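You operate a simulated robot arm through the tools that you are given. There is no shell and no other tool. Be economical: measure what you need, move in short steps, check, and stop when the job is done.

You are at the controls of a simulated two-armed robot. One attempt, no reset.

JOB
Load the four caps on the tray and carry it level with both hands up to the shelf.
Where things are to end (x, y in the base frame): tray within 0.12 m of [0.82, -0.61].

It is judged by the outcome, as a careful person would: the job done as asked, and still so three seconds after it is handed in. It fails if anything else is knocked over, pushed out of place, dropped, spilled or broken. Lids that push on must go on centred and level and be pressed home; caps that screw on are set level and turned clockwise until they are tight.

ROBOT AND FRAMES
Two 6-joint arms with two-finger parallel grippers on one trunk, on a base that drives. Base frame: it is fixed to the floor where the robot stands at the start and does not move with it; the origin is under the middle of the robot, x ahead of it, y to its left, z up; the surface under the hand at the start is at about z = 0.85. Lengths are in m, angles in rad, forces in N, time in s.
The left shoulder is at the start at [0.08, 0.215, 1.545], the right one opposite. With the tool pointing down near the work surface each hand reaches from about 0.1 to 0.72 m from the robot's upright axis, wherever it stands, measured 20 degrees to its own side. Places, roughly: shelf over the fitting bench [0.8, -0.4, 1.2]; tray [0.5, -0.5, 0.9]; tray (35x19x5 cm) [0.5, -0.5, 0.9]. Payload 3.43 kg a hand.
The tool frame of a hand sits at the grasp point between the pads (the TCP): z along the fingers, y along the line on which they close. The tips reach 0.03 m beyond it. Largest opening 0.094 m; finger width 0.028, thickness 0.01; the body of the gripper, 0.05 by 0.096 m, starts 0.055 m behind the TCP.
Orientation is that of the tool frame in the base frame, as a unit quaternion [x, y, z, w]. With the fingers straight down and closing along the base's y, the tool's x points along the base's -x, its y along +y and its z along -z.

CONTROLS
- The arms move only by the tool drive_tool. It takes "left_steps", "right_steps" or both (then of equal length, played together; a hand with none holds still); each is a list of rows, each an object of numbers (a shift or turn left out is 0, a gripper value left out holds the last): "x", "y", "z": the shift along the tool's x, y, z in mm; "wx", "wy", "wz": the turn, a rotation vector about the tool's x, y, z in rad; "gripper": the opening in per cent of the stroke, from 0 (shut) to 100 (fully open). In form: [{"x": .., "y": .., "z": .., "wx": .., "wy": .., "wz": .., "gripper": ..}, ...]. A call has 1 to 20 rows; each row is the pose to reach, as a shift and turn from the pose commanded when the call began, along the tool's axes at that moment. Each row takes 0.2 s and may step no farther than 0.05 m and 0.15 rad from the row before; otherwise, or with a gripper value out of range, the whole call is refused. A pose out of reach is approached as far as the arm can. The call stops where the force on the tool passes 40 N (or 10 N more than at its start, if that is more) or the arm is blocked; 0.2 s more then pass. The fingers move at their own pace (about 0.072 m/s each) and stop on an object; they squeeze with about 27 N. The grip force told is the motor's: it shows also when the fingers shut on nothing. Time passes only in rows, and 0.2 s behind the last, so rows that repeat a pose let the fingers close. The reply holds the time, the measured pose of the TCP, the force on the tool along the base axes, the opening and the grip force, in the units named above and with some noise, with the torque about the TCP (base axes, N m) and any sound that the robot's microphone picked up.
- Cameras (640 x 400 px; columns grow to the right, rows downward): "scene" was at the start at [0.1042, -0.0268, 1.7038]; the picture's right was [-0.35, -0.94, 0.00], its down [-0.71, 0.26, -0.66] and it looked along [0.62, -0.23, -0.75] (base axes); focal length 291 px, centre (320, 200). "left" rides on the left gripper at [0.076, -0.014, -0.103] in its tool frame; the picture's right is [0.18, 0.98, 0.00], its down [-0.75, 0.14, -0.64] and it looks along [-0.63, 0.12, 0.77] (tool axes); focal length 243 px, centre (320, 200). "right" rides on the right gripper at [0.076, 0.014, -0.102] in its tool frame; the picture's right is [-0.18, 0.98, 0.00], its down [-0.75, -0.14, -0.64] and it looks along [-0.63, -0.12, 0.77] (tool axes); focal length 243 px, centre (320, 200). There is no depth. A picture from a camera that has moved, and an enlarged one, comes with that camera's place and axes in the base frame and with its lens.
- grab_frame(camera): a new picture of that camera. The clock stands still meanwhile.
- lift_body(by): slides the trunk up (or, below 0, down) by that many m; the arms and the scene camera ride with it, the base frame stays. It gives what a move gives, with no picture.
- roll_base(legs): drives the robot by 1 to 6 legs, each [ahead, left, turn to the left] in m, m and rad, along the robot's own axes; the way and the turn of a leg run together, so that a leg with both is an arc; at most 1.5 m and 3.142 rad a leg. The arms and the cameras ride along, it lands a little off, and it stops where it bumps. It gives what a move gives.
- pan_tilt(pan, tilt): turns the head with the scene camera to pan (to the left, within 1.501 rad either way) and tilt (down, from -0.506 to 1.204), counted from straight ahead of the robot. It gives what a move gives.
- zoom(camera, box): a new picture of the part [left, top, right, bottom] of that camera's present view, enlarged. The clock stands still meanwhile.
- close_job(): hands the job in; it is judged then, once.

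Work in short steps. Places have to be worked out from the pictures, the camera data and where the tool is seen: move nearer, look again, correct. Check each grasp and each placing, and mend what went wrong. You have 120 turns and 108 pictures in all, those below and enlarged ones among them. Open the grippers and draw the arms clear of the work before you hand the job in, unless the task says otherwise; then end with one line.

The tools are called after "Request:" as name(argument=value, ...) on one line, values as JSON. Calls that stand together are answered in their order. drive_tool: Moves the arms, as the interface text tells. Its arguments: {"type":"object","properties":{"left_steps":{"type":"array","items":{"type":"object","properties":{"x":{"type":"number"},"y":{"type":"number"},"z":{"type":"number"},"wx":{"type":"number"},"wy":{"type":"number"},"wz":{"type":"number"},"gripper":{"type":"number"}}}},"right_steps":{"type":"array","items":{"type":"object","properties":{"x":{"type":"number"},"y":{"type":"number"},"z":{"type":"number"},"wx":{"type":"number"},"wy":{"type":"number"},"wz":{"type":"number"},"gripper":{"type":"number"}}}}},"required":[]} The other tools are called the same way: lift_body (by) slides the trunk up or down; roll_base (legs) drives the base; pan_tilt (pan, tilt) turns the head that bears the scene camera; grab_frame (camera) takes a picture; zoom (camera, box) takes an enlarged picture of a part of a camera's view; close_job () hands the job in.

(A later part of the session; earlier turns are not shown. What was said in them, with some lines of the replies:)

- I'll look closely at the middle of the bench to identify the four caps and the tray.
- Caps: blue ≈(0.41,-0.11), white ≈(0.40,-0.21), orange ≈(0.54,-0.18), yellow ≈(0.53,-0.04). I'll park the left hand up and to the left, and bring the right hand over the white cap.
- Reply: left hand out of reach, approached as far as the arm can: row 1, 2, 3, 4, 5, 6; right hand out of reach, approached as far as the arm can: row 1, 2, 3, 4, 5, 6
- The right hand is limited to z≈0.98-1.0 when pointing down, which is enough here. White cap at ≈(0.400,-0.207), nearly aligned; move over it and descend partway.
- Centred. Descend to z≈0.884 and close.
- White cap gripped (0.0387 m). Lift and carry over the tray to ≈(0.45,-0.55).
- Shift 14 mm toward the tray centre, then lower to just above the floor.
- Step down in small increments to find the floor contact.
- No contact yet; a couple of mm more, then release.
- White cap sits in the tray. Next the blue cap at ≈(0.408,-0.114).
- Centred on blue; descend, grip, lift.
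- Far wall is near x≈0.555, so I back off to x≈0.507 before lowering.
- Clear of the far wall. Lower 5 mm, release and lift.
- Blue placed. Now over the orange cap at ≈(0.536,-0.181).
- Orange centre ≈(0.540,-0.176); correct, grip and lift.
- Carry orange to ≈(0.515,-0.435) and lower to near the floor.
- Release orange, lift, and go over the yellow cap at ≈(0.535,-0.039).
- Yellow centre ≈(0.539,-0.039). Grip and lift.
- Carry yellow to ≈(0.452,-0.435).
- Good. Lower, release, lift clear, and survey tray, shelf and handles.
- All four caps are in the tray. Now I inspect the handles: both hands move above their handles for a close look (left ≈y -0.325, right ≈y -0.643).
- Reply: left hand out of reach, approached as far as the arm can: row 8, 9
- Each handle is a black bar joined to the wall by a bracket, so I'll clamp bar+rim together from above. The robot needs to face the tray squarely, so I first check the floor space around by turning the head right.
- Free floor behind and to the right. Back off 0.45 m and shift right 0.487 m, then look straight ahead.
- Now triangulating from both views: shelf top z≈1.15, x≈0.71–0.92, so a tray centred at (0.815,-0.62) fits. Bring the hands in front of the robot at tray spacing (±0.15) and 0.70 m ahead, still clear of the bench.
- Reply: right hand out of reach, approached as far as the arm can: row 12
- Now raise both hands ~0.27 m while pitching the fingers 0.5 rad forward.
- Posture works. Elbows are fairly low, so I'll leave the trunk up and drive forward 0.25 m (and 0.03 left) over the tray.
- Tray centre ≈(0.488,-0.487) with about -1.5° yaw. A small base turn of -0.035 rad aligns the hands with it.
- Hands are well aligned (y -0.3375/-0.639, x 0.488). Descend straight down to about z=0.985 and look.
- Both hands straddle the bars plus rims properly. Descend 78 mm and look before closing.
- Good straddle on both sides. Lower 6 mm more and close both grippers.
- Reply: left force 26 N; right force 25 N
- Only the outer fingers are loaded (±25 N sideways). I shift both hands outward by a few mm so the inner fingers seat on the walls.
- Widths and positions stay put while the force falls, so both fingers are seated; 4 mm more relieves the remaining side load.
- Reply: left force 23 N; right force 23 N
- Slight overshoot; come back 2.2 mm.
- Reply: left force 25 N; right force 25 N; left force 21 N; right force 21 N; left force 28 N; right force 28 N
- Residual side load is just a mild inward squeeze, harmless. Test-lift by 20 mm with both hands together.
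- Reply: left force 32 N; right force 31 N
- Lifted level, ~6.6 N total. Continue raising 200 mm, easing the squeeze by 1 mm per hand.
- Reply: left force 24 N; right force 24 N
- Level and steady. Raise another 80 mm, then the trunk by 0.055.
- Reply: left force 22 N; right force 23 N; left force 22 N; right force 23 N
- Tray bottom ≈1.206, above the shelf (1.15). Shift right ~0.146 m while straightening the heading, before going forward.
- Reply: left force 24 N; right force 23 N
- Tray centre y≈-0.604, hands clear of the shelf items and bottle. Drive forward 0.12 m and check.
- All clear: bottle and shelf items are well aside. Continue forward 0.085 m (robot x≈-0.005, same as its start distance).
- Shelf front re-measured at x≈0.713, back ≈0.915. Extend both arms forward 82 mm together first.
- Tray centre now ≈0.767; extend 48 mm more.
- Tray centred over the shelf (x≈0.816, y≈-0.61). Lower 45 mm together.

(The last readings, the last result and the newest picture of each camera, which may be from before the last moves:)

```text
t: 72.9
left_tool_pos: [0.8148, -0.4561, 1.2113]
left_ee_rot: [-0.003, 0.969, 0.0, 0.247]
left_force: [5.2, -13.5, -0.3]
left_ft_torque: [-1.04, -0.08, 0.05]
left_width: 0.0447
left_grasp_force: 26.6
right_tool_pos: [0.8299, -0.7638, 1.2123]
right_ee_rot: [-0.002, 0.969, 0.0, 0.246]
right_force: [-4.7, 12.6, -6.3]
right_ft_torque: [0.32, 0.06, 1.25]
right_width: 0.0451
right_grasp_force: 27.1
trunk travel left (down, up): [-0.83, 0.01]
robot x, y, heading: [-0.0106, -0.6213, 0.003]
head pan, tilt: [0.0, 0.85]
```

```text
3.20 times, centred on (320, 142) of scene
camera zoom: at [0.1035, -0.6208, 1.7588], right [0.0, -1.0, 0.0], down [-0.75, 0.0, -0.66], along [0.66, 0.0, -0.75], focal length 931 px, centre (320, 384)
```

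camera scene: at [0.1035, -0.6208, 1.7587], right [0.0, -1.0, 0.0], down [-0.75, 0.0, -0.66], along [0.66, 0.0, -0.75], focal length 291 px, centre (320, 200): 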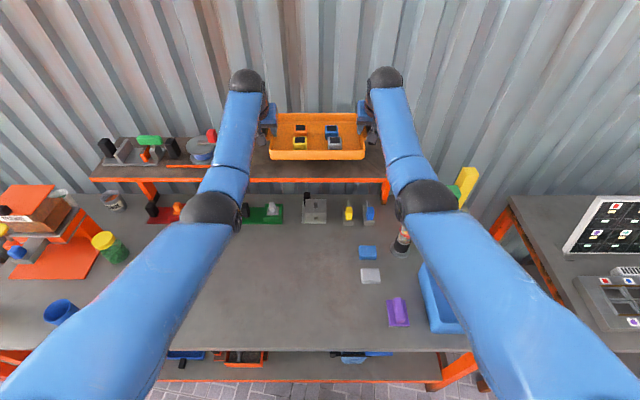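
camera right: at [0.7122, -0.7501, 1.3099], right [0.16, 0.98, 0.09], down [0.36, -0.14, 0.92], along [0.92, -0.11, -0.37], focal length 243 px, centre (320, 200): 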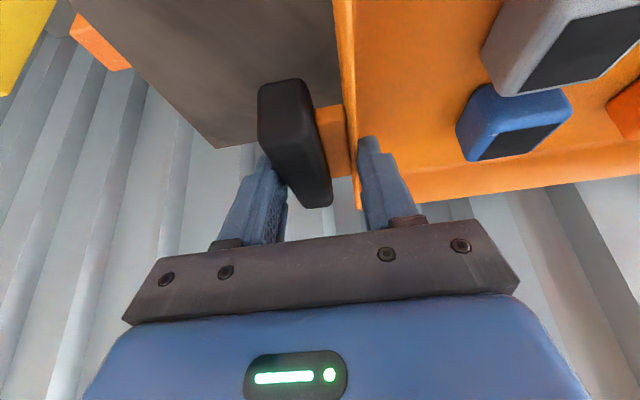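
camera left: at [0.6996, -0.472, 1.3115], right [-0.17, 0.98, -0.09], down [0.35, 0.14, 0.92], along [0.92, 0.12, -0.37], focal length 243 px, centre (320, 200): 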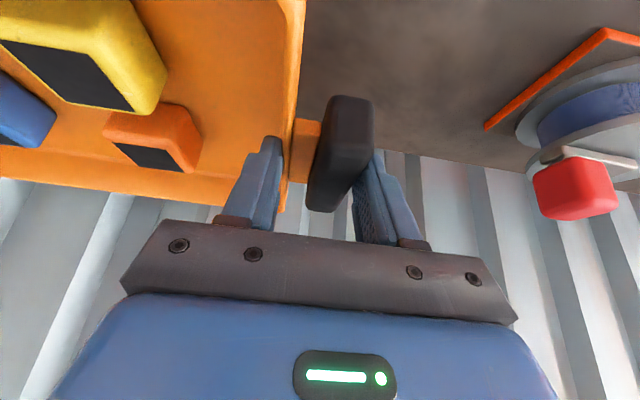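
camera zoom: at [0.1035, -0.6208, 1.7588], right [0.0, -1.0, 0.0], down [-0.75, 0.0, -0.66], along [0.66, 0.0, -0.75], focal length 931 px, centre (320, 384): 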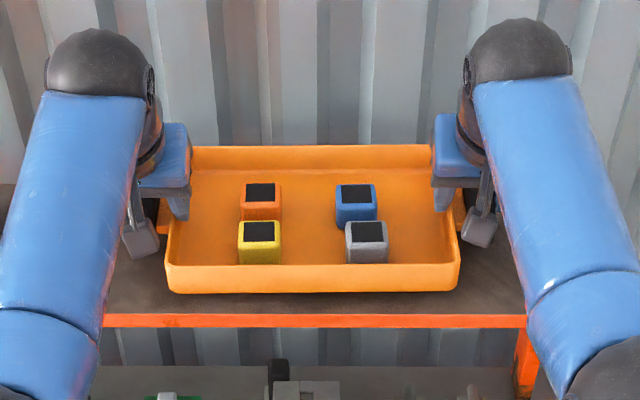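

Front margin to the shelf edge is good. Lower in small steps until contact.

Request:
drive_tool(left_steps=[{"x": 1.4, "z": 2.6}, {"x": 2.9, "z": 5.3}, {"x": 3.8, "z": 7}, {"x": 3.8, "z": 7}], right_steps=[{"x": 1.4, "z": 2.6}, {"x": 2.9, "z": 5.3}, {"x": 3.8, "z": 7}, {"x": 3.8, "z": 7}])

```text
t: 73.9
left_tool_pos: [0.8136, -0.4573, 1.2014]
left_ee_rot: [-0.003, 0.969, 0.001, 0.246]
left_force: [4.2, -14.1, -2.9]
left_ft_torque: [-0.66, -0.27, -0.05]
left_width: 0.0449
left_grasp_force: 27.1
right_tool_pos: [0.8288, -0.764, 1.2035]
right_ee_rot: [-0.002, 0.969, 0.0, 0.247]
right_force: [-4.3, 14.3, -2.6]
right_ft_torque: [0.43, 0.3, 1.13]
right_width: 0.0451
right_grasp_force: 26.8
trunk travel left (down, up): [-0.83, 0.01]
robot x, y, heading: [-0.0086, -0.6212, 0.005]
head pan, tilt: [0.0, 0.85]
```

Not touching yet (still ~5.5 N carried). A few more mm.

Request:
drive_tool(left_steps=[{"x": 0.7, "z": 1.3}, {"x": 1.4, "z": 2.6}, {"x": 1.9, "z": 3.5}, {"x": 1.9, "z": 3.5}], right_steps=[{"x": 0.7, "z": 1.3}, {"x": 1.4, "z": 2.6}, {"x": 1.9, "z": 3.5}, {"x": 1.9, "z": 3.5}])

```text
t: 74.9
left_tool_pos: [0.8138, -0.4577, 1.2006]
left_ee_rot: [-0.003, 0.969, 0.001, 0.248]
left_force: [2.2, -11.4, 1.9]
left_ft_torque: [-0.38, -0.12, -0.49]
left_width: 0.0448
left_grasp_force: 27.0
right_tool_pos: [0.828, -0.7632, 1.1998]
right_ee_rot: [-0.001, 0.969, 0.0, 0.248]
right_force: [0.0, 11.8, 0.7]
right_ft_torque: [0.87, -0.87, 0.75]
right_width: 0.0453
right_grasp_force: 26.8
trunk travel left (down, up): [-0.83, 0.01]
robot x, y, heading: [-0.0063, -0.621, 0.001]
head pan, tilt: [0.0, 0.85]
```

Contact: the shelf now carries the weight (force turned upward). One more millimetre to confirm, with a look.

Request:
drive_tool(left_steps=[{"x": 0.5, "z": 1}, {"x": 0.5, "z": 1}], right_steps=[{"x": 0.5, "z": 1}, {"x": 0.5, "z": 1}])

Request:
zoom(camera="scene", box=[220, 80, 420, 205])

```text
t: 75.5
left_tool_pos: [0.8146, -0.4575, 1.2017]
left_ee_rot: [-0.003, 0.969, 0.001, 0.249]
left_force: [4.3, -12.3, 8.7]
left_ft_torque: [-0.58, 0.63, -0.67]
left_width: 0.0448
left_grasp_force: 27.6
right_tool_pos: [0.8281, -0.7654, 1.2014]
right_ee_rot: [-0.002, 0.968, 0.0, 0.25]
right_force: [5.4, 11.8, 10.0]
right_ft_torque: [0.29, 0.37, 0.63]
right_width: 0.0449
right_grasp_force: 27.0
trunk travel left (down, up): [-0.83, 0.01]
robot x, y, heading: [-0.0066, -0.6209, 0.007]
head pan, tilt: [0.0, 0.85]
```

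```text
3.20 times, centred on (320, 142) of scene
camera zoom: at [0.1007, -0.6211, 1.7592], right [0.0, -1.0, 0.0], down [-0.75, 0.0, -0.66], along [0.66, 0.0, -0.75], focal length 931 px, centre (320, 384)
```

zoom: 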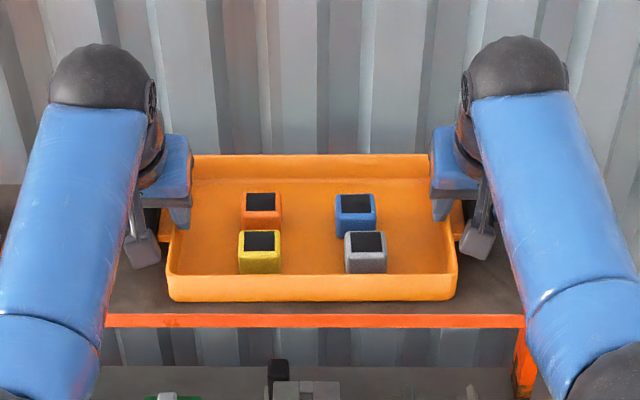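

Seated with ~19 N downward from both hands, tray level. Open both grippers together.

Request:
drive_tool(left_steps=[{"gripper": 60}, {"gripper": 80}, {"gripper": 80}, {"gripper": 80}], right_steps=[{"gripper": 60}, {"gripper": 80}, {"gripper": 80}, {"gripper": 80}])

Request:
grab_frame(camera="left")

Request:
grab_frame(camera="right")

```text
t: 76.5
left_tool_pos: [0.8145, -0.4565, 1.1996]
left_ee_rot: [-0.002, 0.969, 0.001, 0.247]
left_force: [-0.4, 0.5, -1.0]
left_ft_torque: [-0.02, 0.0, -0.02]
left_width: 0.0753
left_grasp_force: 0.1
right_tool_pos: [0.8273, -0.7639, 1.1995]
right_ee_rot: [-0.002, 0.969, 0.0, 0.247]
right_force: [0.7, 0.1, 0.6]
right_ft_torque: [0.0, 0.02, -0.01]
right_width: 0.0752
right_grasp_force: 0.1
trunk travel left (down, up): [-0.83, 0.01]
robot x, y, heading: [-0.0111, -0.6188, 0.002]
head pan, tilt: [0.0, 0.85]
```

```text
44 pictures are left
camera left: at [0.6989, -0.4719, 1.2528], right [-0.17, 0.98, -0.09], down [0.35, 0.14, 0.92], along [0.92, 0.12, -0.37], focal length 243 px, centre (320, 200)
```

left: 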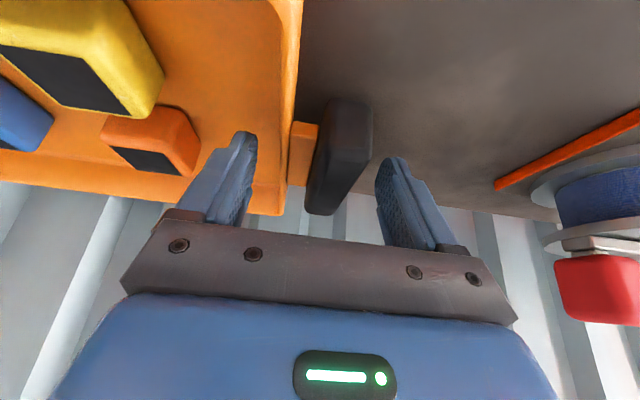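

```text
43 pictures are left
camera right: at [0.7117, -0.7505, 1.2504], right [0.16, 0.98, 0.09], down [0.35, -0.14, 0.92], along [0.92, -0.11, -0.37], focal length 243 px, centre (320, 200)
```

right: 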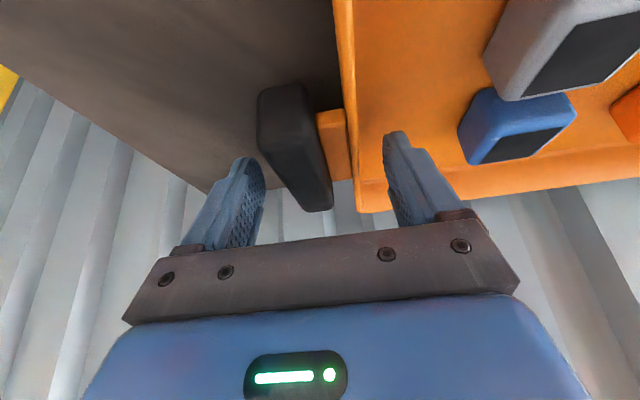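

Fingers are clear of bars and walls. Withdraw straight up 70 mm, then back.

Request:
drive_tool(left_steps=[{"x": -7.2, "z": -13.2}, {"x": -16.8, "z": -30.7}, {"x": -33.5, "z": -61.5}, {"x": -7.2, "z": -75}, {"x": 28, "z": -94}, {"x": 63, "z": -113}], right_steps=[{"x": -7.2, "z": -13.2}, {"x": -16.8, "z": -30.7}, {"x": -33.5, "z": -61.5}, {"x": -7.2, "z": -75}, {"x": 28, "z": -94}, {"x": 63, "z": -113}])

Request:
grab_frame(camera="scene")

```text
t: 77.9
left_tool_pos: [0.7003, -0.4564, 1.2686]
left_ee_rot: [-0.002, 0.969, 0.001, 0.249]
left_force: [-0.2, -0.5, 0.4]
left_ft_torque: [-0.02, -0.01, 0.01]
left_width: 0.0749
left_grasp_force: 0.0
right_tool_pos: [0.7161, -0.7649, 1.2689]
right_ee_rot: [-0.002, 0.969, -0.001, 0.249]
right_force: [1.2, -0.5, -0.3]
right_ft_torque: [-0.01, 0.0, -0.01]
right_width: 0.0754
right_grasp_force: 0.0
trunk travel left (down, up): [-0.83, 0.01]
robot x, y, heading: [-0.012, -0.6259, 0.005]
head pan, tilt: [0.0, 0.85]
```

```text
42 pictures are left
camera scene: at [0.0975, -0.6209, 1.7593], right [0.0, -1.0, 0.0], down [-0.75, 0.0, -0.66], along [0.66, 0.0, -0.75], focal length 291 px, centre (320, 200)
```

scene: 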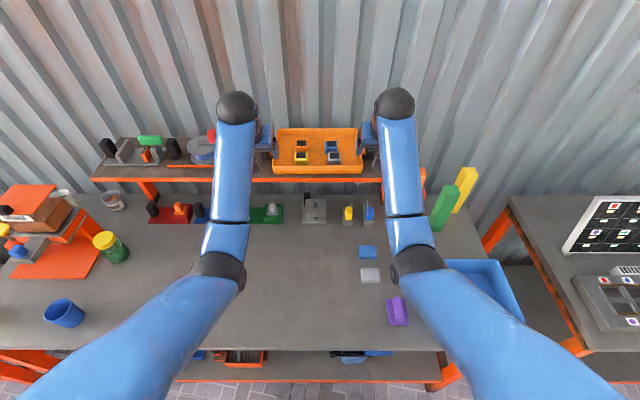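

The tray stays on the shelf. Back the base off 0.3 m to draw the arms clear, and take a final look.

Request:
roll_base(legs=[[-0.3, 0, 0]])

Request:
grab_frame(camera="scene")

Request:
zoom(camera="scene", box=[180, 60, 460, 235])

```text
t: 79.9
left_tool_pos: [0.4082, -0.4531, 1.2646]
left_ee_rot: [-0.009, 0.97, 0.003, 0.245]
left_force: [1.0, -0.4, 0.2]
left_ft_torque: [0.03, 0.01, 0.0]
left_width: 0.0752
left_grasp_force: 0.1
right_tool_pos: [0.4277, -0.7613, 1.2654]
right_ee_rot: [-0.007, 0.969, 0.001, 0.245]
right_force: [0.5, 0.4, 0.2]
right_ft_torque: [-0.02, 0.02, 0.01]
right_width: 0.0754
right_grasp_force: 0.1
trunk travel left (down, up): [-0.83, 0.01]
robot x, y, heading: [-0.3036, -0.625, 0.017]
head pan, tilt: [0.0, 0.85]
```

```text
41 pictures are left
camera scene: at [-0.1897, -0.6225, 1.7584], right [0.02, -1.0, 0.0], down [-0.75, -0.01, -0.66], along [0.66, 0.01, -0.75], focal length 291 px, centre (320, 200)
```

scene: 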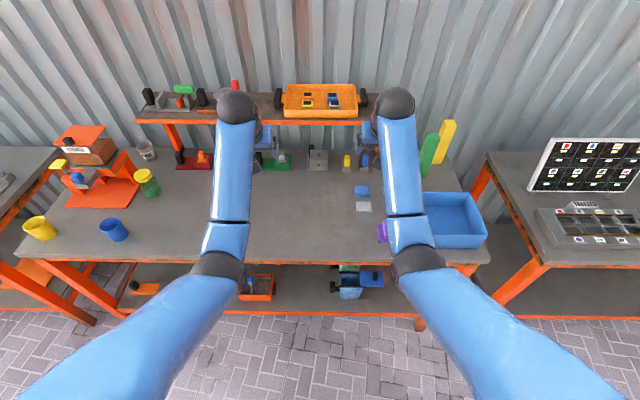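

```text
2.29 times, centred on (320, 148) of scene
camera zoom: at [-0.1897, -0.6225, 1.7584], right [0.02, -1.0, 0.0], down [-0.75, -0.01, -0.66], along [0.66, 0.01, -0.75], focal length 665 px, centre (320, 320)
```

zoom: 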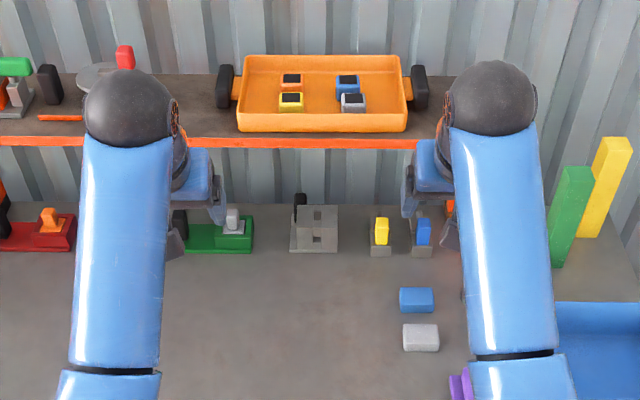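

The tray sits properly with all four caps. The bottle is hidden behind my right forearm, so I back off a bit more and sideways to verify it.

Request:
roll_base(legs=[[-0.2, 0, 0], [0, 0.2, 0]])

Request:
pan_tilt(pan=-0.15, tilt=0.55)

Request:
grab_frame(camera="scene")

```text
t: 82.7
left_tool_pos: [0.2066, -0.2653, 1.2679]
left_ee_rot: [-0.005, 0.969, 0.003, 0.247]
left_force: [0.2, -0.9, -1.2]
left_ft_torque: [0.06, 0.01, 0.02]
left_width: 0.0753
left_grasp_force: 0.2
right_tool_pos: [0.2237, -0.5732, 1.2663]
right_ee_rot: [-0.003, 0.969, 0.002, 0.247]
right_force: [0.5, -1.0, -0.2]
right_ft_torque: [0.04, -0.01, 0.03]
right_width: 0.0752
right_grasp_force: 0.1
trunk travel left (down, up): [-0.83, 0.01]
robot x, y, heading: [-0.5035, -0.4256, 0.006]
head pan, tilt: [0.0, 0.85]
```

```text
t: 83.5
left_tool_pos: [0.208, -0.2613, 1.2667]
left_ee_rot: [-0.004, 0.969, 0.002, 0.246]
left_force: [-0.1, -0.5, 0.8]
left_ft_torque: [0.01, 0.03, 0.0]
left_width: 0.0753
left_grasp_force: 0.1
right_tool_pos: [0.2252, -0.5707, 1.2668]
right_ee_rot: [-0.005, 0.969, 0.002, 0.248]
right_force: [-0.3, 0.2, 0.0]
right_ft_torque: [0.0, 0.02, 0.01]
right_width: 0.0753
right_grasp_force: 0.1
trunk travel left (down, up): [-0.83, 0.01]
robot x, y, heading: [-0.5051, -0.43, 0.006]
head pan, tilt: [-0.15, 0.55]
```

```text
39 pictures are left
camera scene: at [-0.3832, -0.4417, 1.7842], right [-0.14, -0.99, 0.0], down [-0.52, 0.07, -0.85], along [0.84, -0.12, -0.52], focal length 291 px, centre (320, 200)
```

scene: 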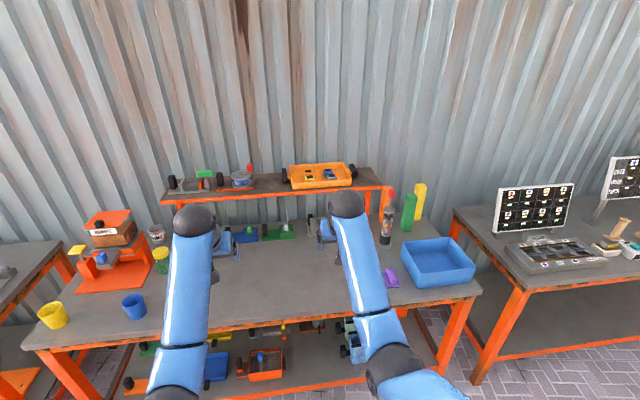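

The bottle is upright and everything else is where it was. The tray with all four caps rests on the shelf at about (0.816, -0.61), and the arms are clear, so I'm handing in.

Request:
close_job()

```text
The job is handed in.
```

The four caps are on the tray, and the tray sits level on the shelf at about (0.816, -0.61), within the allowed 0.12 m of the target; nothing else looked disturbed, and both grippers are open and clear.
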